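You operate a simulated robot arm through the tools that you are given. There is no shell and no other tool. Be economical: measure what you need, move in short steps, check, and stop when the job is done.

Carry out the task below with a simulated robot arm. There is one attempt and no reset: what you move stays moved.

JOB
Staple the cream sheaf and the pink sheaf.
Fine: fingers out of the slot, then one staple each, in the corner; each goes back to its slot; leave the third.

The check looks at the end state, three seconds after you hand in, the way a careful person would. Anything else that was tipped, shoved, dropped, spilled or broken makes it a failure.

ROBOT AND FRAMES
A 6-joint arm with a two-finger parallel gripper, fixed in place. Base frame: the origin is at the foot of the arm, x ahead of it, y to its left, z up; the work surface is at about z = 738. Readings come in mm, degrees, newtons and seconds.
With the tool pointing down near the work surface it reaches from about 260 to 680 mm from the base axis. Its first joint turns from -66.0 to 66.0 degrees. Payload 2.9 kg.
The tool frame sits at the grasp point between the pads (the TCP): z along the fingers, y along the line on which they close. The tips reach 30 mm beyond it. The gripper opens to 110 mm. The fingers are 20 mm wide and 10 mm thick; the gripper's body (48 by 112 mm) begins 55 mm behind the TCP.
Orientation is that of the tool frame in the base frame, as a unit quaternion [w, x, y, z]. With the fingers straight down and closing along the base's y, the tool's x points along the base's -x, its y along +y and its z along -z.

CONTROLS
- The arm moves only by the tool nudge_tool. Its argument "moves" is a list of rows, each an object of numbers (a shift or turn left out is 0, a gripper value left out holds the last): "tx", "ty", "tz": the shift along the base's x, y, z in units of 200 mm (1.0 is 200 mm); "wx", "wy", "wz": the turn, a rotation vector about the base's x, y, z in units of 90 degrees (1.0 is 90 degrees); "fingers": the gripper command, from -1 (shut) to 1 (fully open), values between in proportion. In form: [{"tx": .., "ty": .., "tz": .., "wx": .., "wy": .., "wz": .., "fingers": ..}, ...]. A call has 1 to 12 rows; each row is the pose to reach, as a shift and turn from the pose commanded when the call began. A call with a number of a shift or a turn outside -1 to 1 is refused whole. Each row takes 0.2 s and may step no farther than 50 mm and 8.6 degrees from the row before; otherwise, or with a gripper value out of range, the whole call is refused. A pose out of reach is approached as far as the arm can. The call stops where the force on the tool passes 40 N (or 10 N more than at its start, if that is more) or the arm is blocked; 0.2 s more then pass. The fingers move at their own pace (about 108 mm/s each) and stop on an object; they squeeze with about 34 N. The grip force told is the motor's: it shows also when the fingers shut on nothing. Time passes only in rows, and 0.2 s behind the last, so rows that repeat a pose let the fingers close. The reply holds the time, the measured pose of the TCP, the force on the tool along the base axes, the opening and the grip force, in the units named above and with some noise, and new pictures: "show" is both (left out), scene, wrist or none.
- Cameras (640 x 400 px; columns grow to the right, rows downward): "scene" is fixed at [83.5, 452, 1368.1]; the picture's right is [-0.59, -0.81, 0.00], its down [-0.58, 0.43, -0.69] and it looks along [0.56, -0.41, -0.72] (base axes); focal length 328 px, centre (320, 200). "wrist" rides on the gripper at [72, 17, -103] in the tool frame; the picture's right is [-0.23, 0.97, 0.00], its down [-0.76, -0.18, -0.62] and it looks along [-0.61, -0.14, 0.78] (tool axes); focal length 222 px, centre (320, 200). There is no depth. A picture from a camera that has moved, and an enlarged one, comes with that camera's place and axes in the base frame and with its lens.
- enlarge(camera, box): a new picture of the part [left, top, right, bottom] of that camera's present view, enlarged. It takes no simulated time.
- finish_job(): hands the job in; it is judged then, once.

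Work in short steps. Places have to be worked out from the pictures, the camera data and where the tool is seen: move nearer, look again, correct. Check each grasp and each placing, and mend what went wrong. You have 120 turns and 170 pictures in all, those below and enlarged ones among them. Open the gripper and draw the arm clear of the work before you hand the job in, unless the task says otherwise; then end with one line.

The tools are called after "Call:" as a command line: name --argument value ..., lists and objects as JSON in quotes. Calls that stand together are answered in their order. nudge_tool: Moves the arm, as the interface text tells. Its arguments: {"type":"object","properties":{"moves":{"type":"array","items":{"type":"object","properties":{"tx":{"type":"number"},"ty":{"type":"number"},"tz":{"type":"number"},"wx":{"type":"number"},"wy":{"type":"number"},"wz":{"type":"number"},"fingers":{"type":"number"}}}},"show":{"type":"string","enum":["both","scene","wrist","none"]}},"required":["moves"]} The other tools are called the same way: enlarge (camera, box) takes an enlarged picture of a part of a camera's view; finish_job () hands the job in.

At the start:

```text
clock: 0.0
ee_pos: [370.8, 116.3, 1059.7]
tcp_rot: [0.0, 0.0, 1.0, 0.0]
wrist_force: [-0.2, -0.2, -1.2]
finger_gap: 109.9
grip_force: 0.0
```

scene: 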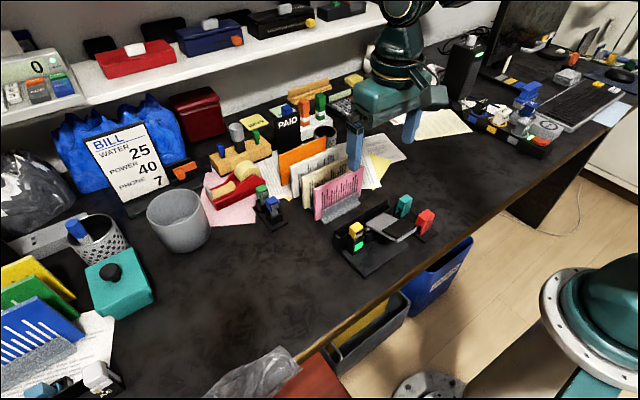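
wrist: 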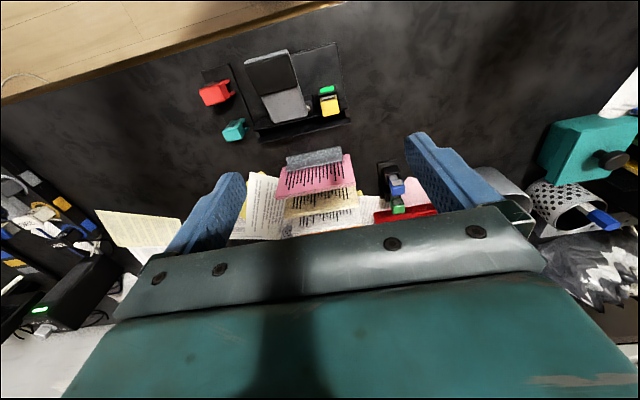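

I'll first look closely at the sheaf rack and at the device in front of it.

Call:
enlarge --camera "scene" --box '[260, 120, 460, 280]'

Call:
enlarge --camera "wrist" --box '[180, 20, 460, 240]'

```text
2.50 times, centred on (360, 200) of scene
camera zoom: at [83.5, 452.0, 1368.1], right [-0.59, -0.81, 0.0], down [-0.58, 0.43, -0.69], along [0.56, -0.41, -0.72], focal length 820 px, centre (220, 200)
```

zoom: 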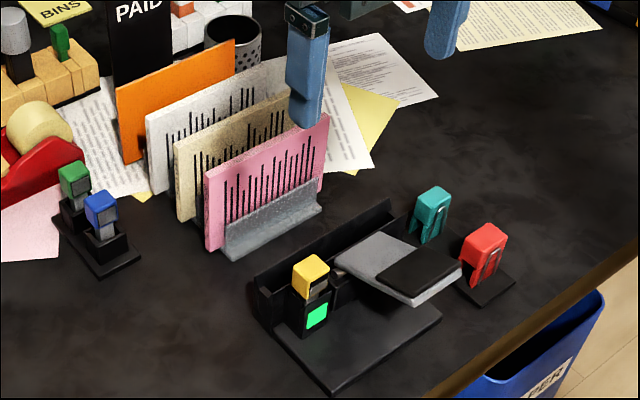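

```text
1.82 times, centred on (320, 130) of wrist
camera zoom: at [299.4, 131.6, 1162.2], right [0.23, 0.97, 0.0], down [0.76, -0.18, 0.62], along [0.61, -0.14, -0.78], focal length 404 px, centre (320, 327)
```

zoom: 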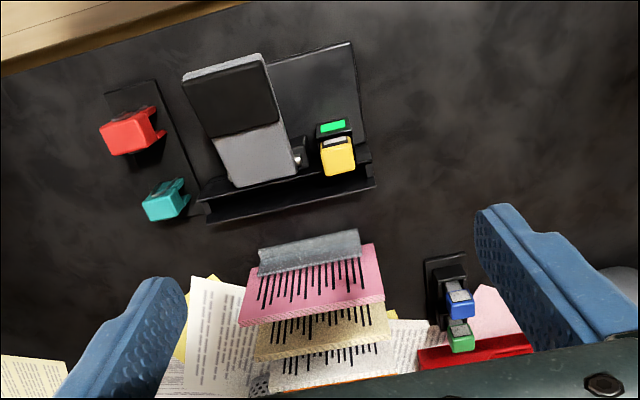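

Stereo puts the pink sheaf's top edge near x≈527, y −3..142, z≈842, with the cream and white ones behind it at about 50 mm spacing. The stapler is near (385,130), so I'll drop the wrist camera for a closer look at it.

Call:
nudge_tool --moves '[{"tz": -0.2}, {"tx": -0.05, "tz": -0.4}, {"tx": -0.1, "tz": -0.6}, {"tx": -0.15, "tz": -0.75}, {"tx": -0.15, "tz": -0.75}]' --show "both"

```text
clock: 1.2
ee_pos: [341.3, 120.2, 908.5]
tcp_rot: [0.0, 0.0, 1.0, 0.0]
wrist_force: [0.8, 0.7, -1.2]
finger_gap: 110.1
grip_force: 0.0
camera wrist: at [269.1, 135.5, 1012.0], right [0.23, 0.97, 0.0], down [0.76, -0.18, 0.62], along [0.61, -0.14, -0.78], focal length 222 px, centre (320, 200)
```

scene: 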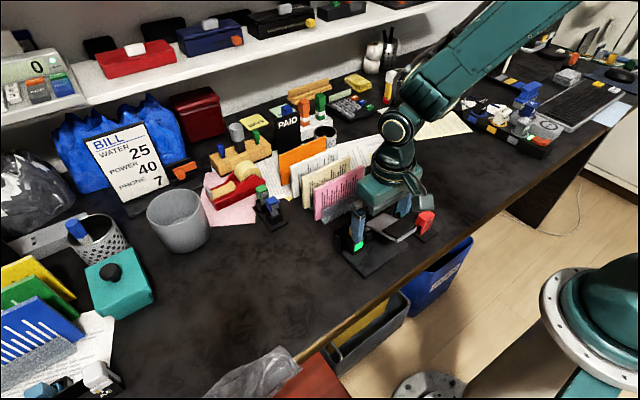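
wrist: 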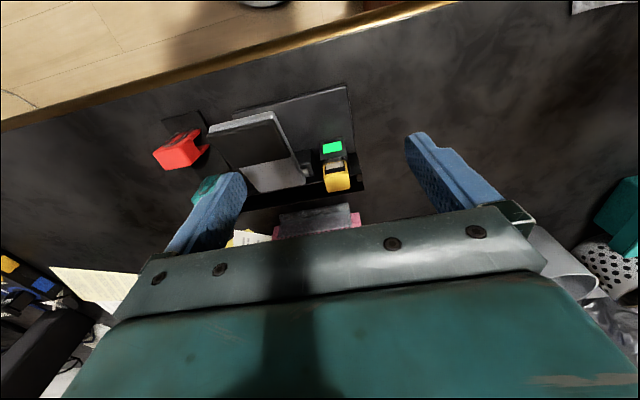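

I'll zoom in on the stapler.

Call:
enlarge --camera "wrist" --box '[140, 70, 380, 220]'

Call:
enlarge --camera "scene" --box '[320, 190, 450, 280]'

```text
2.67 times, centred on (260, 145) of wrist
camera zoom: at [269.1, 135.5, 1012.0], right [0.23, 0.97, 0.0], down [0.76, -0.18, 0.62], along [0.61, -0.14, -0.78], focal length 592 px, centre (480, 347)
```

zoom: 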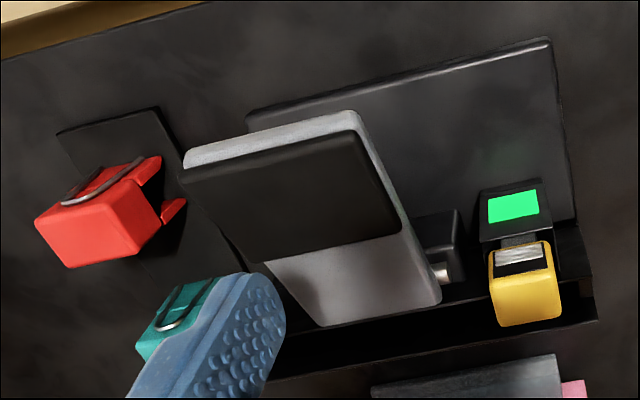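

```text
4.44 times, centred on (385, 235) of scene
camera zoom: at [83.5, 452.0, 1368.1], right [-0.59, -0.81, 0.0], down [-0.58, 0.43, -0.69], along [0.56, -0.41, -0.72], focal length 1457 px, centre (31, 44)
```

zoom: 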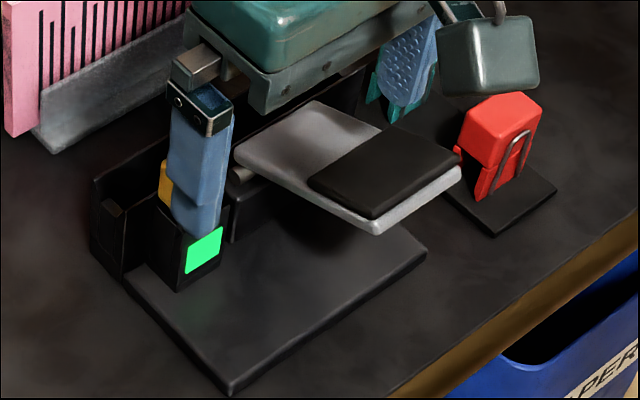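

I'll raise and shift the arm out of the scene camera's line of sight so I can see the whole stapler.

Call:
nudge_tool --moves '[{"tz": 0.24}, {"tz": 0.48}, {"tz": 0.72, "ty": -0.05}, {"ty": -0.28, "tz": 0.78}, {"ty": -0.5, "tz": 0.8}, {"ty": -0.74, "tz": 0.8}, {"ty": -0.8, "tz": 0.8}]' --show "wrist"

Call:
enlarge --camera "scene" --box '[320, 180, 450, 280]'

Call:
enlarge --camera "scene" --box '[240, 120, 390, 235]'

```text
clock: 2.8
ee_pos: [341.6, -42.7, 1066.1]
tcp_rot: [0.0, 0.0, 1.0, 0.0]
wrist_force: [0.3, -0.3, 0.0]
finger_gap: 110.0
grip_force: 0.0
camera wrist: at [269.6, -27.4, 1169.6], right [0.23, 0.97, 0.0], down [0.76, -0.18, 0.62], along [0.61, -0.14, -0.78], focal length 222 px, centre (320, 200)
```

wrist: 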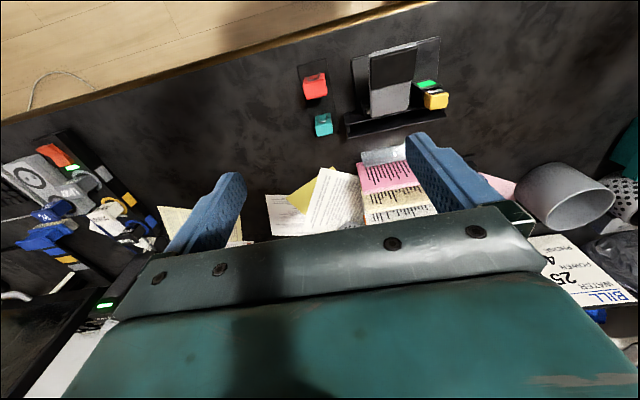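

```text
4.00 times, centred on (385, 230) of scene
camera zoom: at [83.5, 452.0, 1368.1], right [-0.59, -0.81, 0.0], down [-0.58, 0.43, -0.69], along [0.56, -0.41, -0.72], focal length 1312 px, centre (60, 80)
```

zoom: 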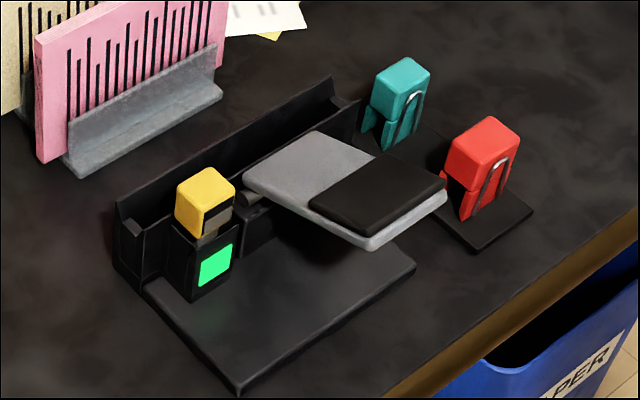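

```text
3.48 times, centred on (315, 178) of scene
camera zoom: at [83.5, 452.0, 1368.1], right [-0.59, -0.81, 0.0], down [-0.58, 0.43, -0.69], along [0.56, -0.41, -0.72], focal length 1140 px, centre (337, 278)
```

zoom: 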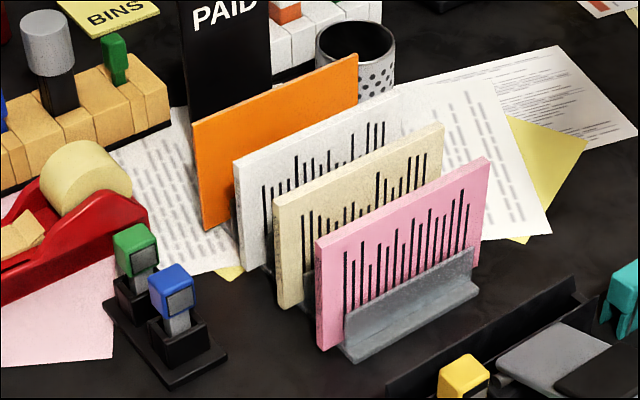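

The stapler seems to be a channel running along y, with a yellow head at its +y end, a status light and a grey lever. I'll put the wrist camera right above it for detail.

Call:
nudge_tool --moves '[{"ty": 0.24}, {"ty": 0.48}, {"ty": 0.7, "tx": 0.08}, {"ty": 0.82, "tz": -0.2, "tx": 0.1}, {"ty": 0.82, "tz": -0.4, "tx": 0.15}, {"ty": 0.82, "tz": -0.62, "tx": 0.15}, {"ty": 0.82, "tz": -0.82, "tx": 0.15}, {"ty": 0.82, "tz": -0.92, "tx": 0.15}, {"ty": 0.82, "tz": -0.92, "tx": 0.15}]' --show "none"

Call:
enlarge --camera "wrist" --box '[190, 20, 430, 210]'

```text
clock: 4.8
ee_pos: [369.2, 119.2, 887.1]
tcp_rot: [-0.001, 0.0, 1.0, 0.0]
wrist_force: [-0.1, 0.3, 0.5]
finger_gap: 109.8
grip_force: 0.1
```

```text
2.11 times, centred on (310, 115) of wrist
camera zoom: at [297.9, 134.6, 989.7], right [0.23, 0.97, 0.0], down [0.76, -0.18, 0.62], along [0.61, -0.14, -0.78], focal length 468 px, centre (341, 379)
```

zoom: 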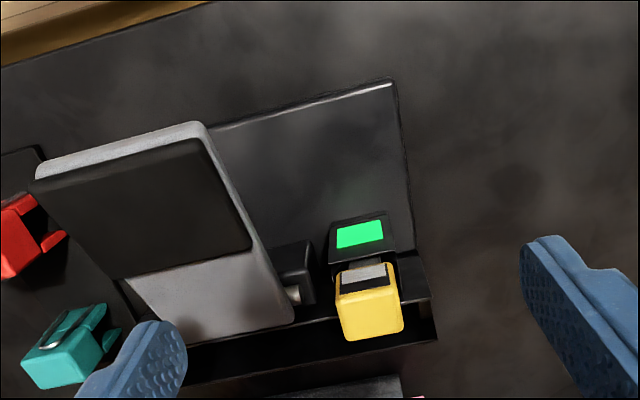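

I'll zoom in hard on the channel's near end, the yellow head and the lever pivot.

Call:
enlarge --camera "wrist" --box '[290, 100, 370, 190]'

Call:
nudge_tool --moves '[{"tz": 0.24}, {"tz": 0.48}, {"tz": 0.72}, {"tz": 0.8, "ty": -0.2}, {"tz": 0.8, "ty": -0.44}, {"tz": 0.8, "ty": -0.68}]' --show "none"

Call:
enlarge --camera "scene" --box '[335, 205, 415, 255]'

```text
4.44 times, centred on (330, 145) of wrist
camera zoom: at [297.9, 134.6, 989.7], right [0.23, 0.97, 0.0], down [0.76, -0.18, 0.62], along [0.61, -0.14, -0.78], focal length 987 px, centre (276, 444)
```

zoom: 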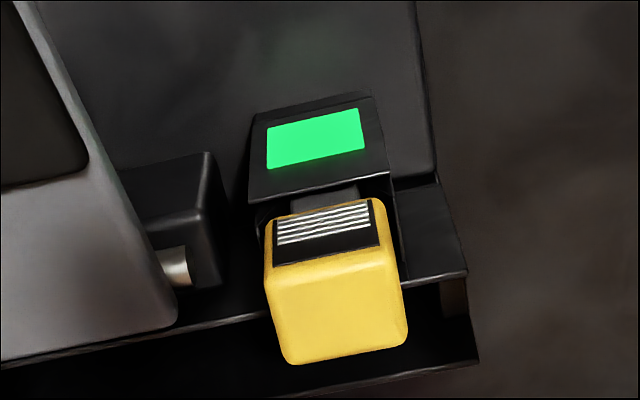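

```text
clock: 6.2
ee_pos: [370.8, -16.5, 1046.6]
tcp_rot: [0.0, -0.001, 1.0, -0.001]
wrist_force: [-0.9, 0.1, 0.3]
finger_gap: 110.0
grip_force: 0.0
```

```text
8.00 times, centred on (375, 230) of scene
camera zoom: at [83.5, 452.0, 1368.1], right [-0.59, -0.81, 0.0], down [-0.58, 0.43, -0.69], along [0.56, -0.41, -0.72], focal length 2623 px, centre (-120, -40)
```

zoom: 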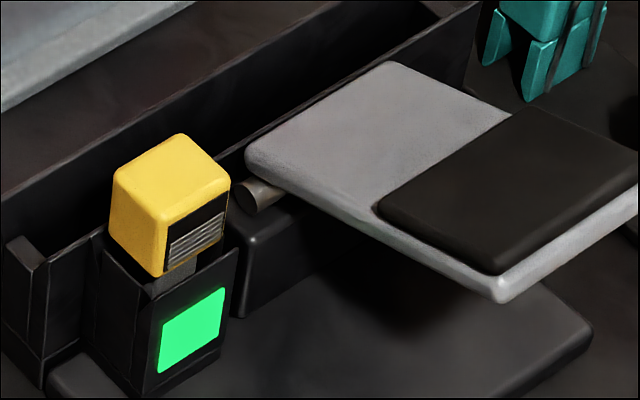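

The yellow part is the staple cartridge, the green light means loaded, and the channel (slot) spans x≈418–440, y≈−15..150. I'll yaw the gripper 90° and look down the sheaves' ends to get thickness and exact positions.

Call:
nudge_tool --moves '[{"wz": -0.09, "tx": 0.06, "ty": 0.07, "tz": -0.01}, {"wz": -0.18, "tx": 0.12, "ty": 0.14, "tz": -0.02}, {"wz": -0.27, "tx": 0.18, "ty": 0.21, "tz": -0.03}, {"wz": -0.36, "tx": 0.24, "ty": 0.28, "tz": -0.04}, {"wz": -0.45, "tx": 0.3, "ty": 0.35, "tz": -0.05}, {"wz": -0.54, "tx": 0.36, "ty": 0.42, "tz": -0.06}, {"wz": -0.63, "tx": 0.42, "ty": 0.49, "tz": -0.08}, {"wz": -0.72, "tx": 0.5, "ty": 0.56, "tz": -0.1}, {"wz": -0.81, "tx": 0.56, "ty": 0.63, "tz": -0.12}, {"wz": -0.9, "tx": 0.62, "ty": 0.7, "tz": -0.15}, {"wz": -0.99, "tx": 0.7, "ty": 0.75, "tz": -0.2}, {"wz": -1.0, "tx": 0.75, "ty": 0.75, "tz": -0.2}]' --show "wrist"

```text
clock: 8.8
ee_pos: [522.1, 134.6, 1006.5]
tcp_rot: [0.0, 0.708, 0.706, 0.0]
wrist_force: [-0.5, -1.0, -0.4]
finger_gap: 109.9
grip_force: 0.1
camera wrist: at [540.3, 205.1, 1108.0], right [0.97, -0.23, 0.0], down [-0.18, -0.76, 0.62], along [-0.14, -0.61, -0.78], focal length 222 px, centre (320, 200)
```

wrist: 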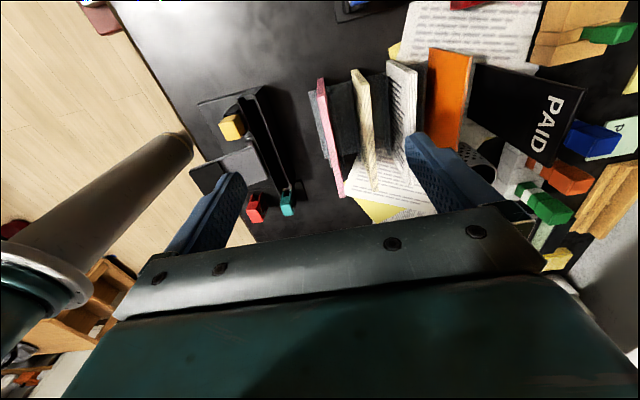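

Excellent view: edge-on sheaves and down into the slot. I'll enlarge both.

Call:
enlarge --camera "wrist" --box '[290, 40, 450, 210]'

Call:
enlarge --camera "wrist" --box '[180, 70, 320, 220]'

```text
2.35 times, centred on (370, 125) of wrist
camera zoom: at [540.3, 205.1, 1108.0], right [0.97, -0.23, 0.0], down [-0.18, -0.76, 0.62], along [-0.14, -0.61, -0.78], focal length 523 px, centre (202, 376)
```

zoom: 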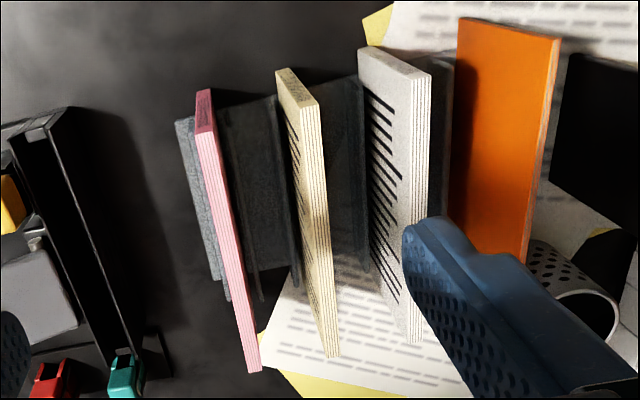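

```text
2.67 times, centred on (250, 145) of wrist
camera zoom: at [540.3, 205.1, 1108.0], right [0.97, -0.23, 0.0], down [-0.18, -0.76, 0.62], along [-0.14, -0.61, -0.78], focal length 592 px, centre (507, 347)
```

zoom: 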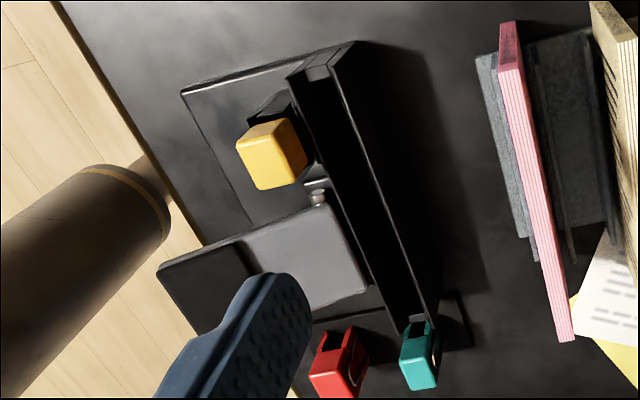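

Pink is at x≈527.7 and cream at x≈576.6, both y≈−7..141 and about 7–9 mm thick. The slot has end stops on both sides, so I'll measure it finely.

Call:
enlarge --camera "wrist" --box '[235, 80, 275, 115]'

Call:
enlarge --camera "wrist" --box '[260, 165, 320, 210]'

```text
11.43 times, centred on (255, 98) of wrist
camera zoom: at [540.3, 205.1, 1108.0], right [0.97, -0.23, 0.0], down [-0.18, -0.76, 0.62], along [-0.14, -0.61, -0.78], focal length 2538 px, centre (1063, 1371)
```

zoom: 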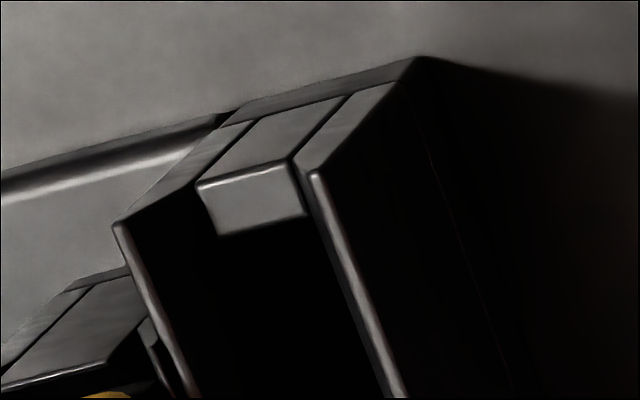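

```text
8.89 times, centred on (290, 188) of wrist
camera zoom: at [540.3, 205.1, 1108.0], right [0.97, -0.23, 0.0], down [-0.18, -0.76, 0.62], along [-0.14, -0.61, -0.78], focal length 1974 px, centre (587, 311)
```

zoom: 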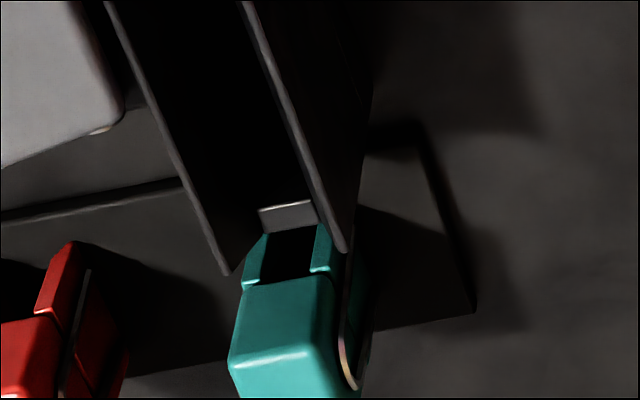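

I need to tell slot walls from stop, so I'll zoom the scene view on the slot's near end.

Call:
enlarge --camera "scene" --box '[330, 215, 370, 240]'

Call:
enlarge --camera "scene" --box '[375, 190, 425, 222]'

```text
16.00 times, centred on (350, 228) of scene
camera zoom: at [83.5, 452.0, 1368.1], right [-0.59, -0.81, 0.0], down [-0.58, 0.43, -0.69], along [0.56, -0.41, -0.72], focal length 5246 px, centre (-160, -240)
```

zoom: 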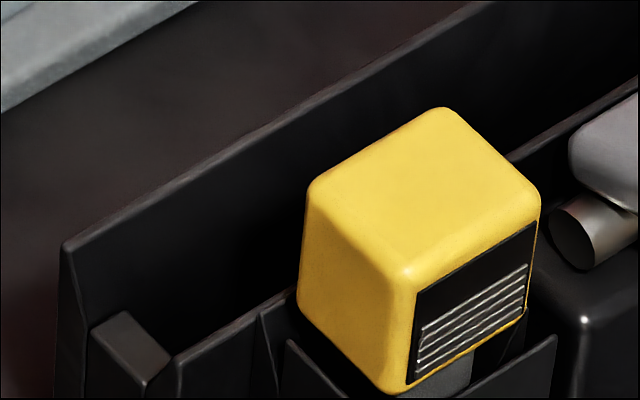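

```text
12.50 times, centred on (400, 206) of scene
camera zoom: at [83.5, 452.0, 1368.1], right [-0.59, -0.81, 0.0], down [-0.58, 0.43, -0.69], along [0.56, -0.41, -0.72], focal length 4099 px, centre (-680, 125)
```

zoom: 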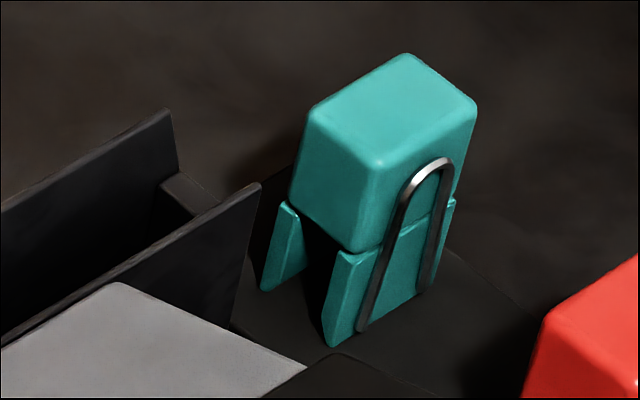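

The slot is a V-flared channel (mouth x 415–441, throat centre ≈427, stops at y≈−13 and 144), so carrying a sheaf is nearly a pure −x shift. I'll part-close the gripper and hover over the pink sheaf's centre.

Call:
nudge_tool --moves '[{"fingers": -0.27, "ty": -0.1, "tx": 0.015}, {"fingers": -0.27, "ty": -0.3375, "tx": 0.03}, {"ty": -0.3375, "tx": 0.03, "tz": -0.24}, {"ty": -0.3375, "tx": 0.03, "tz": -0.46}, {"ty": -0.3375, "tx": 0.03, "tz": -0.55}, {"ty": -0.3375, "tx": 0.03, "tz": -0.55}]' --show "wrist"

Call:
enlarge --camera "scene" --box '[270, 100, 430, 230]'

```text
clock: 10.2
ee_pos: [527.5, 66.7, 895.3]
tcp_rot: [0.0, 0.707, 0.707, 0.001]
wrist_force: [-0.4, 0.2, 0.1]
finger_gap: 40.3
grip_force: 0.0
camera wrist: at [545.2, 139.0, 998.2], right [0.97, -0.23, 0.0], down [-0.18, -0.76, 0.62], along [-0.14, -0.61, -0.78], focal length 222 px, centre (320, 200)
```

wrist: 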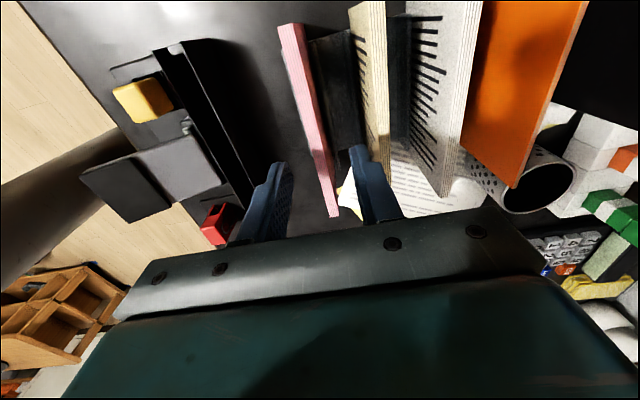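

```text
3.08 times, centred on (350, 165) of scene
camera zoom: at [83.5, 452.0, 1368.1], right [-0.59, -0.81, 0.0], down [-0.58, 0.43, -0.69], along [0.56, -0.41, -0.72], focal length 1009 px, centre (228, 308)
```

zoom: 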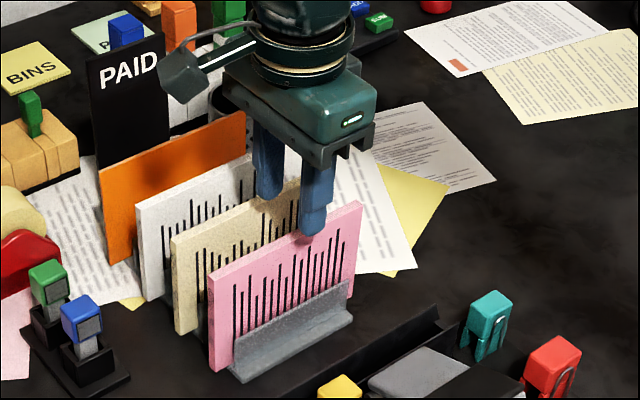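

The pink sheaf sits centred between the fingers. I'll descend about 44 mm so the tips overlap its top by some 20 mm.

Call:
nudge_tool --moves '[{"tz": -0.12, "tx": 0.004}, {"tz": -0.22, "tx": 0.004}, {"tz": -0.22, "tx": 0.004}]' --show "wrist"

Call:
enlarge --camera "scene" --box '[290, 140, 390, 220]'

```text
clock: 11.0
ee_pos: [529.6, 66.7, 853.0]
tcp_rot: [0.0, 0.707, 0.707, 0.001]
wrist_force: [0.4, -0.1, -0.6]
finger_gap: 40.0
grip_force: 0.0
camera wrist: at [547.1, 138.5, 955.2], right [0.97, -0.23, 0.0], down [-0.18, -0.76, 0.62], along [-0.14, -0.61, -0.78], focal length 222 px, centre (320, 200)
```

wrist: 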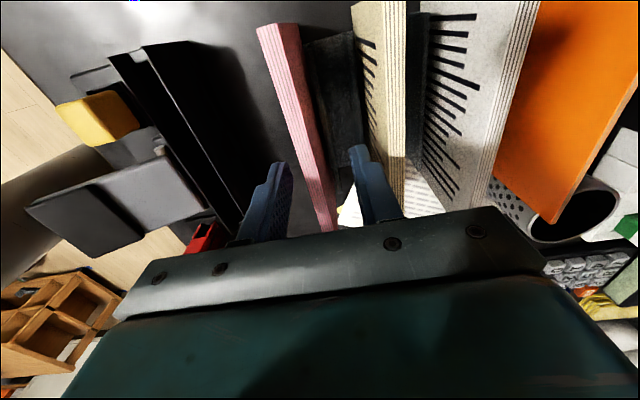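

```text
5.00 times, centred on (340, 180) of scene
camera zoom: at [83.5, 452.0, 1368.1], right [-0.59, -0.81, 0.0], down [-0.58, 0.43, -0.69], along [0.56, -0.41, -0.72], focal length 1639 px, centre (220, 300)
```

zoom: 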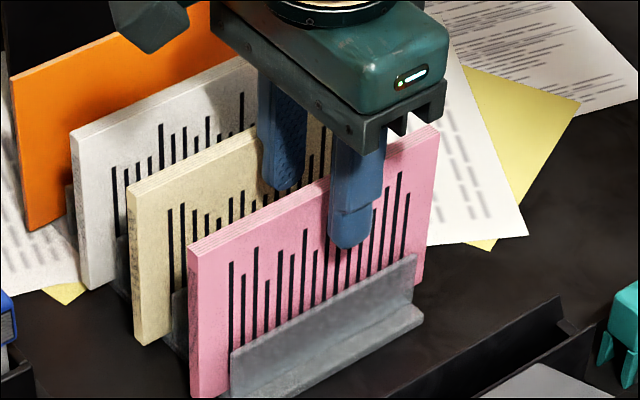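

The fingers straddle the pink sheaf with about 20 mm overlap and clear the cream. Closing now.

Call:
nudge_tool --moves '[{"fingers": -1}, {"fingers": -1}, {"fingers": -1}, {"fingers": -1}]' --show "none"

Call:
enlarge --camera "scene" --box '[290, 140, 390, 220]'

```text
clock: 12.0
ee_pos: [528.7, 67.5, 852.9]
tcp_rot: [0.0, 0.707, 0.707, 0.001]
wrist_force: [0.4, 0.7, -0.5]
finger_gap: 8.1
grip_force: 34.1
```

```text
5.00 times, centred on (340, 180) of scene
camera zoom: at [83.5, 452.0, 1368.1], right [-0.59, -0.81, 0.0], down [-0.58, 0.43, -0.69], along [0.56, -0.41, -0.72], focal length 1639 px, centre (220, 300)
```

zoom: 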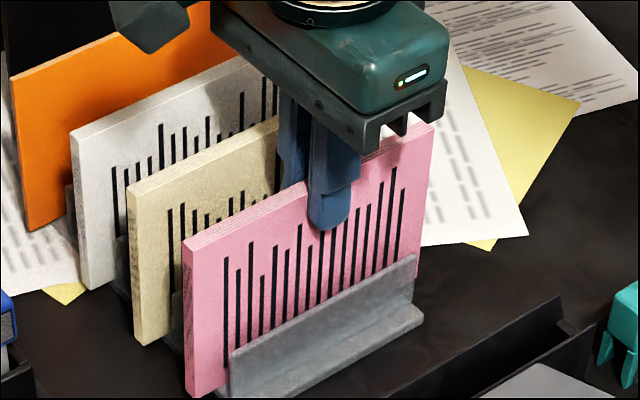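

The grip is firm (8.1 mm, 34 N). Lifting 100 mm straight up.

Call:
nudge_tool --moves '[{"tz": 0.1}, {"tz": 0.2}, {"tz": 0.3}, {"tz": 0.4}, {"tz": 0.5}, {"tz": 0.5}]' --show "scene"

Call:
enlarge --camera "wrist" --box '[20, 0, 420, 240]'

```text
clock: 13.4
ee_pos: [526.8, 65.0, 950.6]
tcp_rot: [0.0, 0.707, 0.707, -0.001]
wrist_force: [-1.0, 0.6, -1.4]
finger_gap: 8.3
grip_force: 34.0
```

scene: 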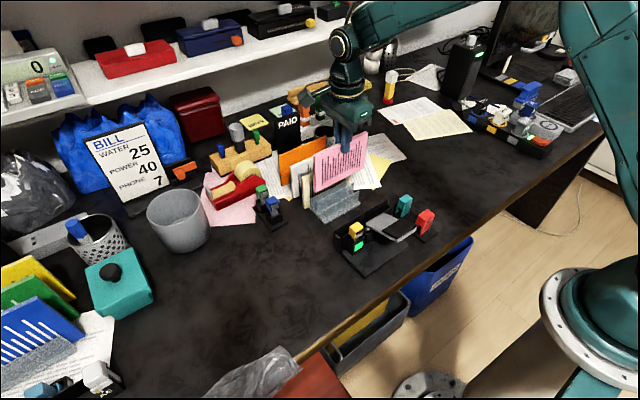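

```text
1.60 times, centred on (220, 120) of wrist
camera zoom: at [545.3, 136.1, 1052.7], right [0.97, -0.23, 0.0], down [-0.18, -0.76, 0.62], along [-0.14, -0.61, -0.78], focal length 355 px, centre (480, 328)
```

zoom: 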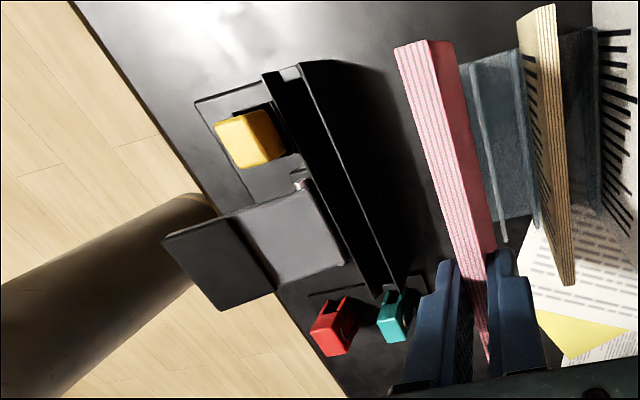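

The pink sheaf hangs plumb and clear. I'll translate −x by about 101 mm over the slot.

Call:
nudge_tool --moves '[{"tx": -0.1}, {"tx": -0.22}, {"tx": -0.34}, {"tx": -0.44}, {"tx": -0.505}, {"tx": -0.505, "tz": -0.08}, {"tx": -0.505, "tz": -0.15}, {"tx": -0.505, "tz": -0.15}]' --show "none"

Call:
enlarge --camera "scene" --box '[310, 140, 450, 250]'

Call:
enlarge --camera "wrist" --box '[120, 0, 440, 240]'

```text
clock: 15.2
ee_pos: [426.9, 65.7, 919.3]
tcp_rot: [0.0, 0.707, 0.707, -0.001]
wrist_force: [0.4, 0.0, -0.1]
finger_gap: 8.1
grip_force: 34.1
```

```text
3.64 times, centred on (380, 195) of scene
camera zoom: at [83.5, 452.0, 1368.1], right [-0.59, -0.81, 0.0], down [-0.58, 0.43, -0.69], along [0.56, -0.41, -0.72], focal length 1192 px, centre (102, 218)
```

zoom: 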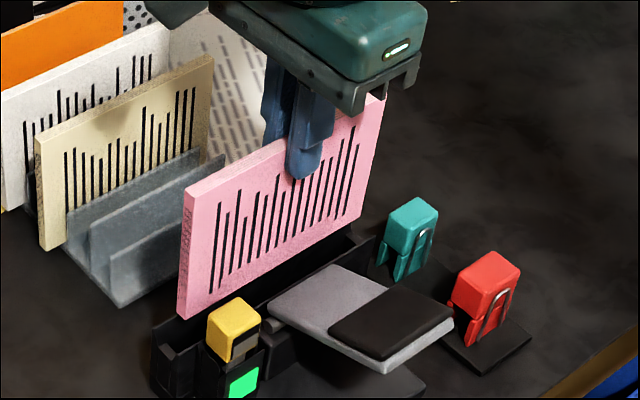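

```text
1.67 times, centred on (280, 120) of wrist
camera zoom: at [444.7, 135.9, 1023.0], right [0.97, -0.23, 0.0], down [-0.18, -0.76, 0.62], along [-0.14, -0.61, -0.78], focal length 370 px, centre (387, 333)
```

zoom: 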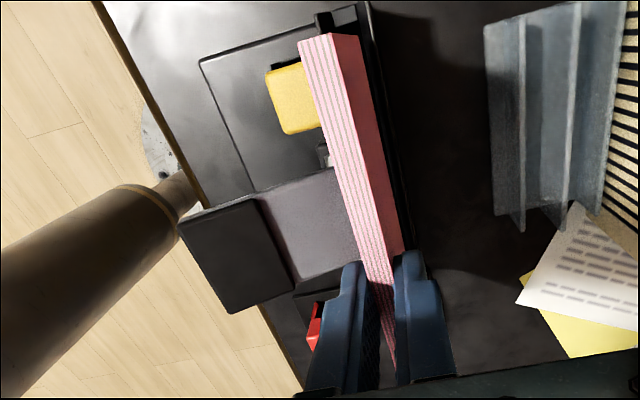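

Sheaf is aligned above the slot mouth. Lowering in small steps, then checking.

Call:
nudge_tool --moves '[{"tz": -0.05}, {"tz": -0.1}, {"tz": -0.15}, {"tz": -0.2}, {"tz": -0.2}]' --show "none"

Call:
enlarge --camera "scene" --box '[310, 140, 450, 250]'

Call:
enlarge --camera "wrist" --box '[120, 0, 440, 240]'

```text
clock: 16.4
ee_pos: [426.7, 66.5, 880.9]
tcp_rot: [0.0, 0.707, 0.708, 0.0]
wrist_force: [0.4, 0.0, -1.0]
finger_gap: 8.4
grip_force: 33.8
```

```text
3.64 times, centred on (380, 195) of scene
camera zoom: at [83.5, 452.0, 1368.1], right [-0.59, -0.81, 0.0], down [-0.58, 0.43, -0.69], along [0.56, -0.41, -0.72], focal length 1192 px, centre (102, 218)
```

zoom: 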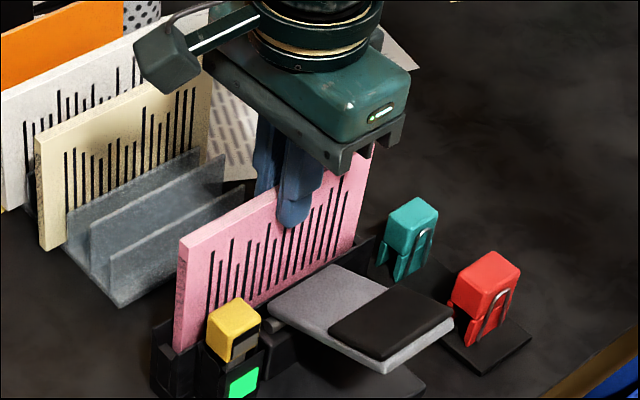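

```text
1.67 times, centred on (280, 120) of wrist
camera zoom: at [444.5, 137.4, 983.6], right [0.97, -0.23, 0.0], down [-0.18, -0.76, 0.62], along [-0.14, -0.61, -0.78], focal length 370 px, centre (387, 333)
```

zoom: 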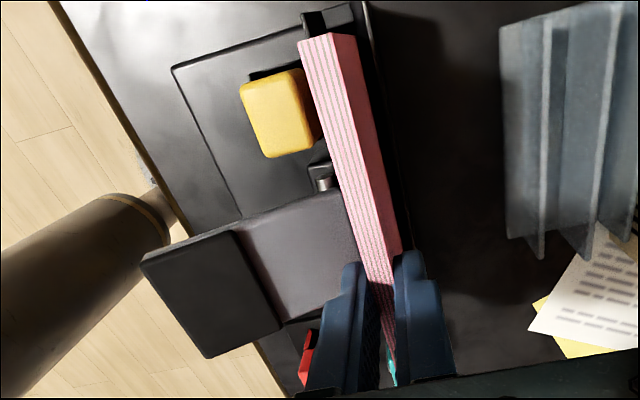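

The sheaf is in the mouth with no contact force. Continuing down gently.

Call:
nudge_tool --moves '[{"tz": -0.025}, {"tz": -0.05}, {"tz": -0.07}, {"tz": -0.08}, {"tz": -0.08}]' --show "none"

Call:
enlarge --camera "scene" --box '[310, 140, 450, 250]'

```text
clock: 17.6
ee_pos: [424.6, 67.1, 865.8]
tcp_rot: [-0.001, 0.707, 0.707, 0.0]
wrist_force: [0.0, 0.0, -1.1]
finger_gap: 8.3
grip_force: 33.9
```

```text
3.64 times, centred on (380, 195) of scene
camera zoom: at [83.5, 452.0, 1368.1], right [-0.59, -0.81, 0.0], down [-0.58, 0.43, -0.69], along [0.56, -0.41, -0.72], focal length 1192 px, centre (102, 218)
```

zoom: 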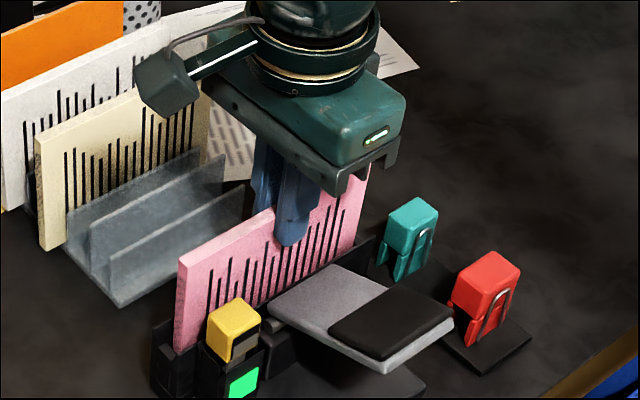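

Still no contact, so I'll go on down in 2–4 mm steps and watch the force.

Call:
nudge_tool --moves '[{"tz": -0.015}, {"tz": -0.03}, {"tz": -0.045}, {"tz": -0.045}]' --show "none"

Call:
enlarge --camera "scene" --box '[330, 180, 400, 250]'

```text
clock: 18.6
ee_pos: [428.0, 67.0, 857.5]
tcp_rot: [0.002, 0.708, 0.706, 0.001]
wrist_force: [-3.7, -0.4, 28.0]
finger_gap: 8.3
grip_force: 34.7
```

```text
5.71 times, centred on (365, 215) of scene
camera zoom: at [83.1, 451.9, 1368.2], right [-0.59, -0.81, 0.0], down [-0.58, 0.43, -0.69], along [0.56, -0.41, -0.72], focal length 1874 px, centre (63, 114)
```

zoom: 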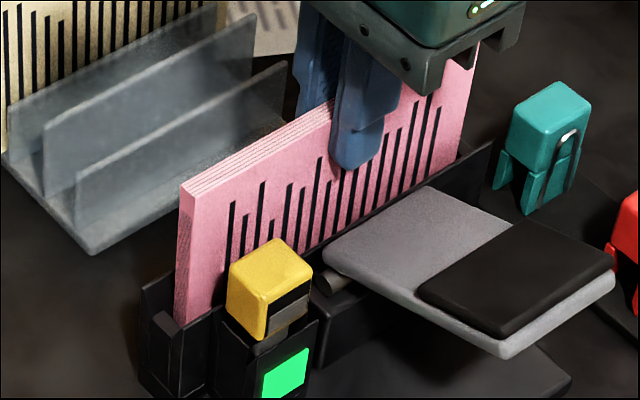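

Contact at z≈857.5, which matches the slot floor (~743). I'll ease off 1.5 mm and slide gently +y to butt the corner against the stop.

Call:
nudge_tool --moves '[{"tz": 0.008}, {"tz": 0.008, "ty": 0.005}, {"tz": 0.008, "ty": 0.01}, {"tz": 0.008, "ty": 0.015}, {"tz": 0.008, "ty": 0.015}]' --show "none"

Call:
enlarge --camera "scene" --box '[330, 200, 380, 250]'

Call:
enlarge --camera "wrist" --box '[220, 0, 360, 100]'

```text
clock: 19.8
ee_pos: [426.2, 69.7, 857.9]
tcp_rot: [0.0, 0.707, 0.707, 0.001]
wrist_force: [1.0, -5.1, 12.4]
finger_gap: 8.3
grip_force: 33.8
```

```text
8.00 times, centred on (355, 225) of scene
camera zoom: at [83.4, 451.9, 1368.2], right [-0.59, -0.81, 0.0], down [-0.58, 0.43, -0.69], along [0.56, -0.41, -0.72], focal length 2623 px, centre (40, 0)
```

zoom: 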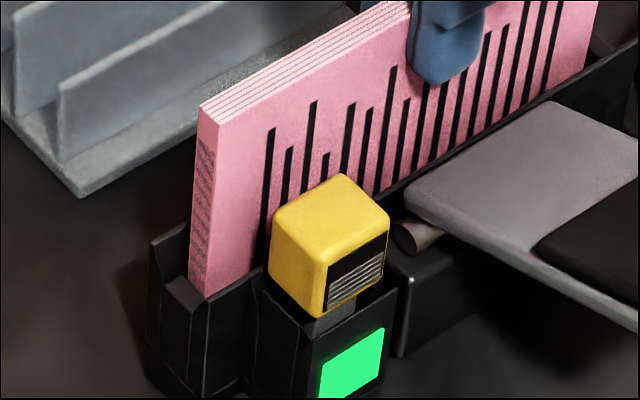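

```text
4.00 times, centred on (290, 50) of wrist
camera zoom: at [444.2, 140.3, 960.4], right [0.97, -0.23, 0.0], down [-0.18, -0.76, 0.62], along [-0.14, -0.61, -0.78], focal length 888 px, centre (440, 800)
```

zoom: 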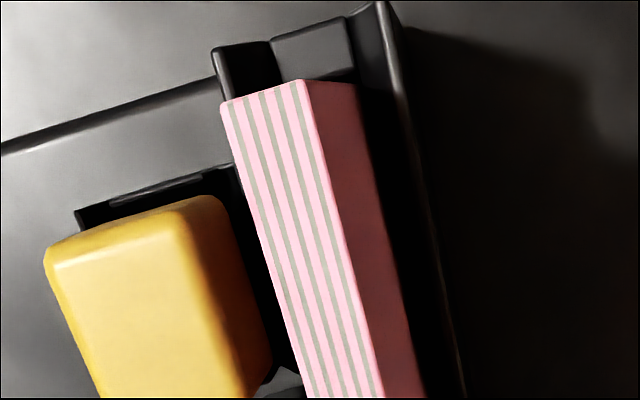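

The sheaf is seated against the stop with mild forces. Releasing with a partial opening, then withdrawing straight up.

Call:
nudge_tool --moves '[{"fingers": -0.35}, {"fingers": -0.35}, {"fingers": -0.35, "tz": 0.1}, {"fingers": -0.35, "tz": 0.3}, {"fingers": -0.35, "tz": 0.5}, {"fingers": -0.35, "tz": 0.6}, {"fingers": -0.35, "tz": 0.6}]' --show "wrist"

Call:
enlarge --camera "scene" --box '[310, 150, 450, 250]'

```text
clock: 21.4
ee_pos: [425.8, 70.2, 978.7]
tcp_rot: [0.0, 0.707, 0.707, 0.0]
wrist_force: [-0.2, 0.0, -0.1]
finger_gap: 36.0
grip_force: 0.1
camera wrist: at [443.4, 141.0, 1081.3], right [0.97, -0.23, 0.0], down [-0.18, -0.76, 0.62], along [-0.14, -0.61, -0.78], focal length 222 px, centre (320, 200)
```

wrist: 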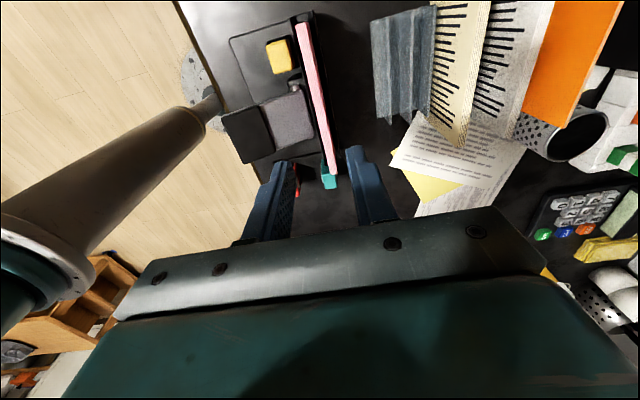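

```text
4.00 times, centred on (380, 200) of scene
camera zoom: at [83.5, 452.0, 1368.1], right [-0.59, -0.81, 0.0], down [-0.58, 0.43, -0.69], along [0.56, -0.41, -0.72], focal length 1312 px, centre (80, 200)
```

zoom: 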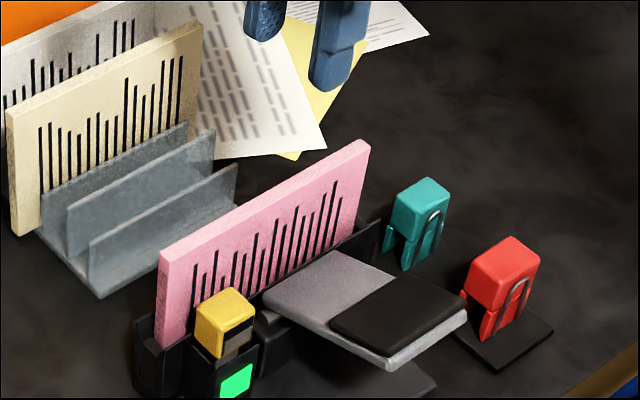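

The pink stands free in the slot with the fingers out. I judge the lever's black pad to be near (333, 64, 838), so I'll shut the fingers and hover above it.

Call:
nudge_tool --moves '[{"fingers": -1, "tx": -0.15, "ty": -0.01}, {"tx": -0.35, "ty": -0.03}, {"tx": -0.48, "ty": -0.03}, {"tx": -0.48, "ty": -0.03, "tz": -0.2}, {"tx": -0.48, "ty": -0.03, "tz": -0.3}, {"tx": -0.48, "ty": -0.03, "tz": -0.3}]' --show "wrist"

Call:
enlarge --camera "scene" --box '[310, 150, 450, 250]'

```text
clock: 22.8
ee_pos: [328.2, 66.9, 917.5]
tcp_rot: [0.0, 0.707, 0.707, 0.0]
wrist_force: [-0.1, -0.2, 0.6]
finger_gap: 0.0
grip_force: 33.9
camera wrist: at [346.2, 137.4, 1021.0], right [0.97, -0.23, 0.0], down [-0.18, -0.76, 0.62], along [-0.14, -0.61, -0.78], focal length 222 px, centre (320, 200)
```

wrist: 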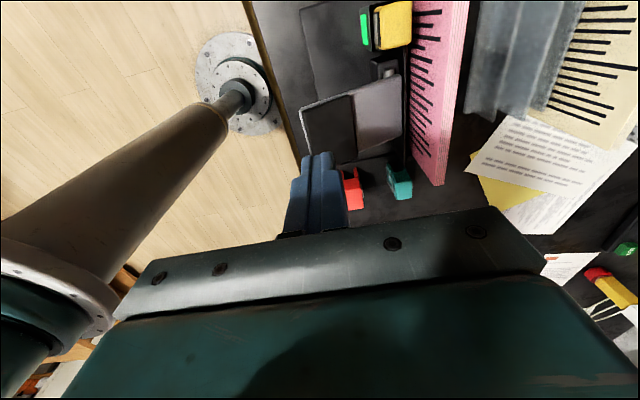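

```text
4.00 times, centred on (380, 200) of scene
camera zoom: at [83.5, 452.0, 1368.1], right [-0.59, -0.81, 0.0], down [-0.58, 0.43, -0.69], along [0.56, -0.41, -0.72], focal length 1312 px, centre (80, 200)
```

zoom: 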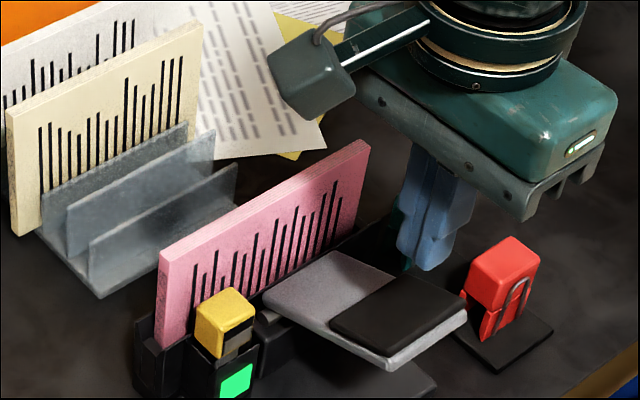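

The pad centre refines to about (338, 66), and the fingertips are 50 mm above it. One continuous press downward, stopping on force.

Call:
nudge_tool --moves '[{"tx": 0.025, "tz": -0.1}, {"tx": 0.025, "tz": -0.18}, {"tx": 0.025, "tz": -0.22}, {"tx": 0.025, "tz": -0.26}, {"tx": 0.025, "tz": -0.3}, {"tx": 0.025, "tz": -0.34}, {"tx": 0.025, "tz": -0.38}, {"tx": 0.025, "tz": -0.42}, {"tx": 0.025, "tz": -0.46}, {"tx": 0.025, "tz": -0.5}]' --show "none"

Call:
enlarge --camera "scene" --box '[310, 150, 450, 260]'

```text
clock: 24.6
ee_pos: [330.5, 64.0, 838.0]
tcp_rot: [-0.003, 0.707, 0.707, -0.004]
wrist_force: [-3.2, -1.0, 16.5]
finger_gap: 0.0
grip_force: 34.4
stopped in row 8: the force on the tool passed its limit (the readings are from after the stop); the commanded pose is now the measured one
```

```text
3.64 times, centred on (380, 205) of scene
camera zoom: at [83.3, 451.9, 1368.2], right [-0.59, -0.81, 0.0], down [-0.58, 0.43, -0.69], along [0.56, -0.41, -0.72], focal length 1192 px, centre (102, 182)
```

zoom: 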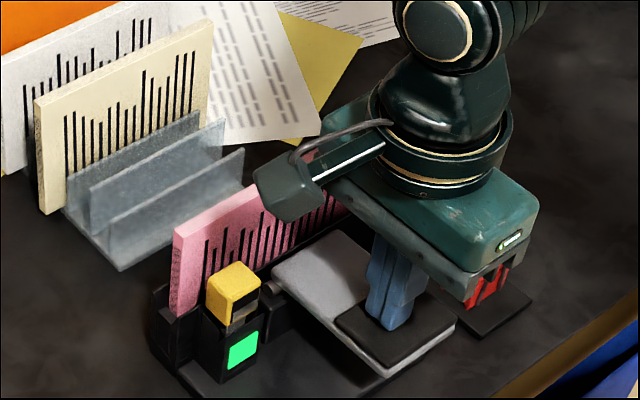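

The press stopped on force with the lever nearly level. Before deciding whether it fired, I'll inspect the head and light.

Call:
enlarge --camera "scene" --box '[335, 205, 385, 250]'

Call:
enlarge --camera "wrist" --box '[200, 0, 440, 200]'

```text
8.89 times, centred on (360, 228) of scene
camera zoom: at [83.3, 451.9, 1368.2], right [-0.59, -0.81, 0.0], down [-0.58, 0.43, -0.69], along [0.56, -0.41, -0.72], focal length 2914 px, centre (-36, -44)
```

zoom: 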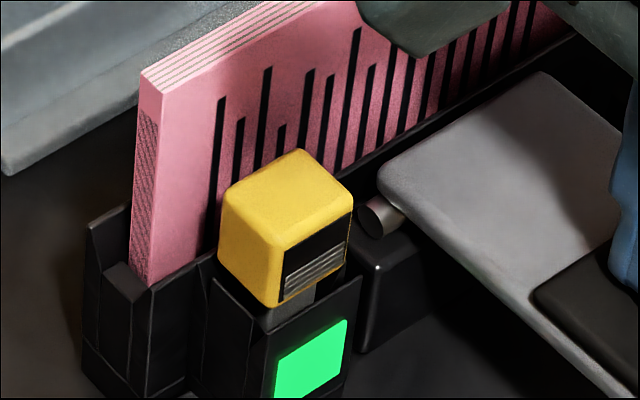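

```text
2.00 times, centred on (320, 100) of wrist
camera zoom: at [350.6, 134.4, 940.9], right [0.97, -0.23, -0.01], down [-0.17, -0.76, 0.63], along [-0.15, -0.61, -0.78], focal length 444 px, centre (320, 400)
```

zoom: 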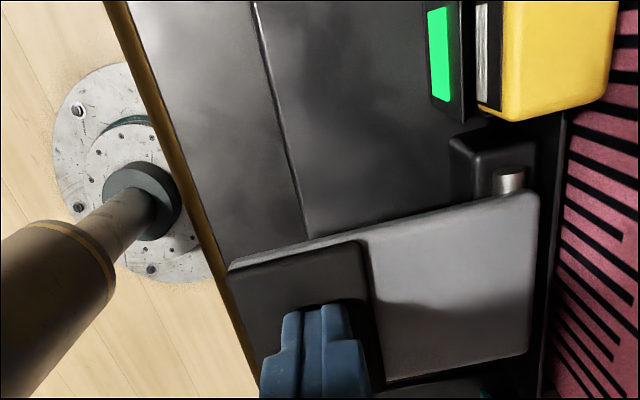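

The staple strip in the cartridge window may work as a counter, so I'll zoom in at the same scale as before.

Call:
enlarge --camera "scene" --box '[350, 222, 366, 238]'

Call:
enlarge --camera "scene" --box '[262, 185, 286, 215]'

```text
16.00 times, centred on (358, 230) of scene
camera zoom: at [83.3, 451.9, 1368.2], right [-0.59, -0.81, 0.0], down [-0.58, 0.43, -0.69], along [0.56, -0.41, -0.72], focal length 5246 px, centre (-288, -280)
```

zoom: 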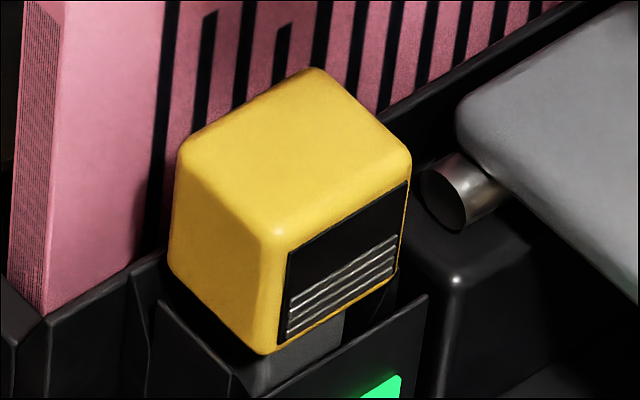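

```text
13.33 times, centred on (274, 200) of scene
camera zoom: at [83.3, 451.9, 1368.2], right [-0.59, -0.81, 0.0], down [-0.58, 0.43, -0.69], along [0.56, -0.41, -0.72], focal length 4372 px, centre (933, 200)
```

zoom: 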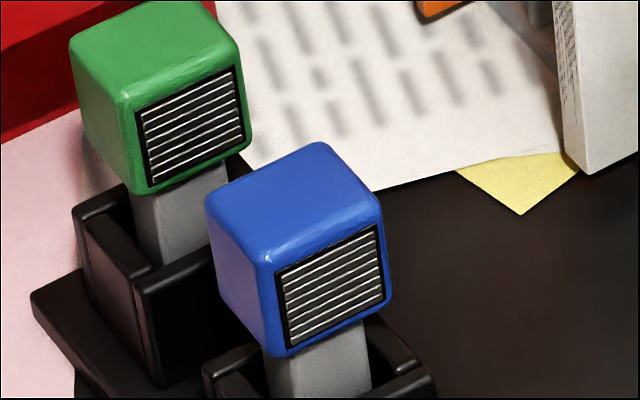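

The strip shrank from 5 to 4 staples, so it fired once. I'll lift straight off and let the lever spring back.

Call:
nudge_tool --moves '[{"tz": 0.08}, {"tz": 0.16}, {"tz": 0.3}, {"tz": 0.5}, {"tz": 0.7}, {"tz": 0.7}]' --show "none"

Call:
enlarge --camera "scene" --box '[320, 170, 440, 260]'

Call:
enlarge --camera "scene" --box '[350, 222, 366, 238]'

```text
clock: 26.0
ee_pos: [332.6, 62.4, 979.0]
tcp_rot: [-0.003, 0.707, 0.707, -0.004]
wrist_force: [-0.2, 0.0, 1.2]
finger_gap: 0.0
grip_force: 34.6
```

```text
4.44 times, centred on (380, 215) of scene
camera zoom: at [83.5, 452.0, 1368.1], right [-0.59, -0.81, 0.0], down [-0.58, 0.43, -0.69], along [0.56, -0.41, -0.72], focal length 1457 px, centre (53, 133)
```

zoom: 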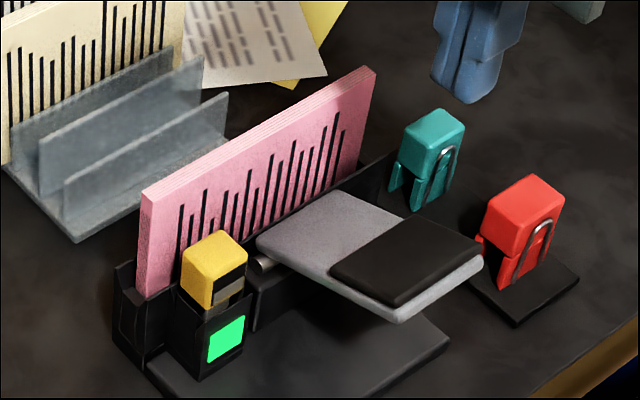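

```text
16.00 times, centred on (358, 230) of scene
camera zoom: at [83.5, 452.0, 1368.1], right [-0.59, -0.81, 0.0], down [-0.58, 0.43, -0.69], along [0.56, -0.41, -0.72], focal length 5246 px, centre (-288, -280)
```

zoom: 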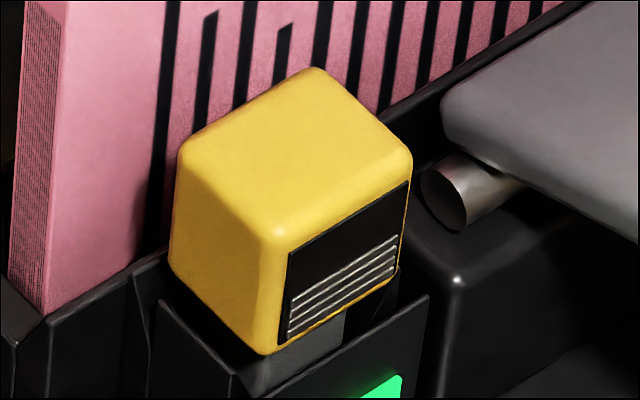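

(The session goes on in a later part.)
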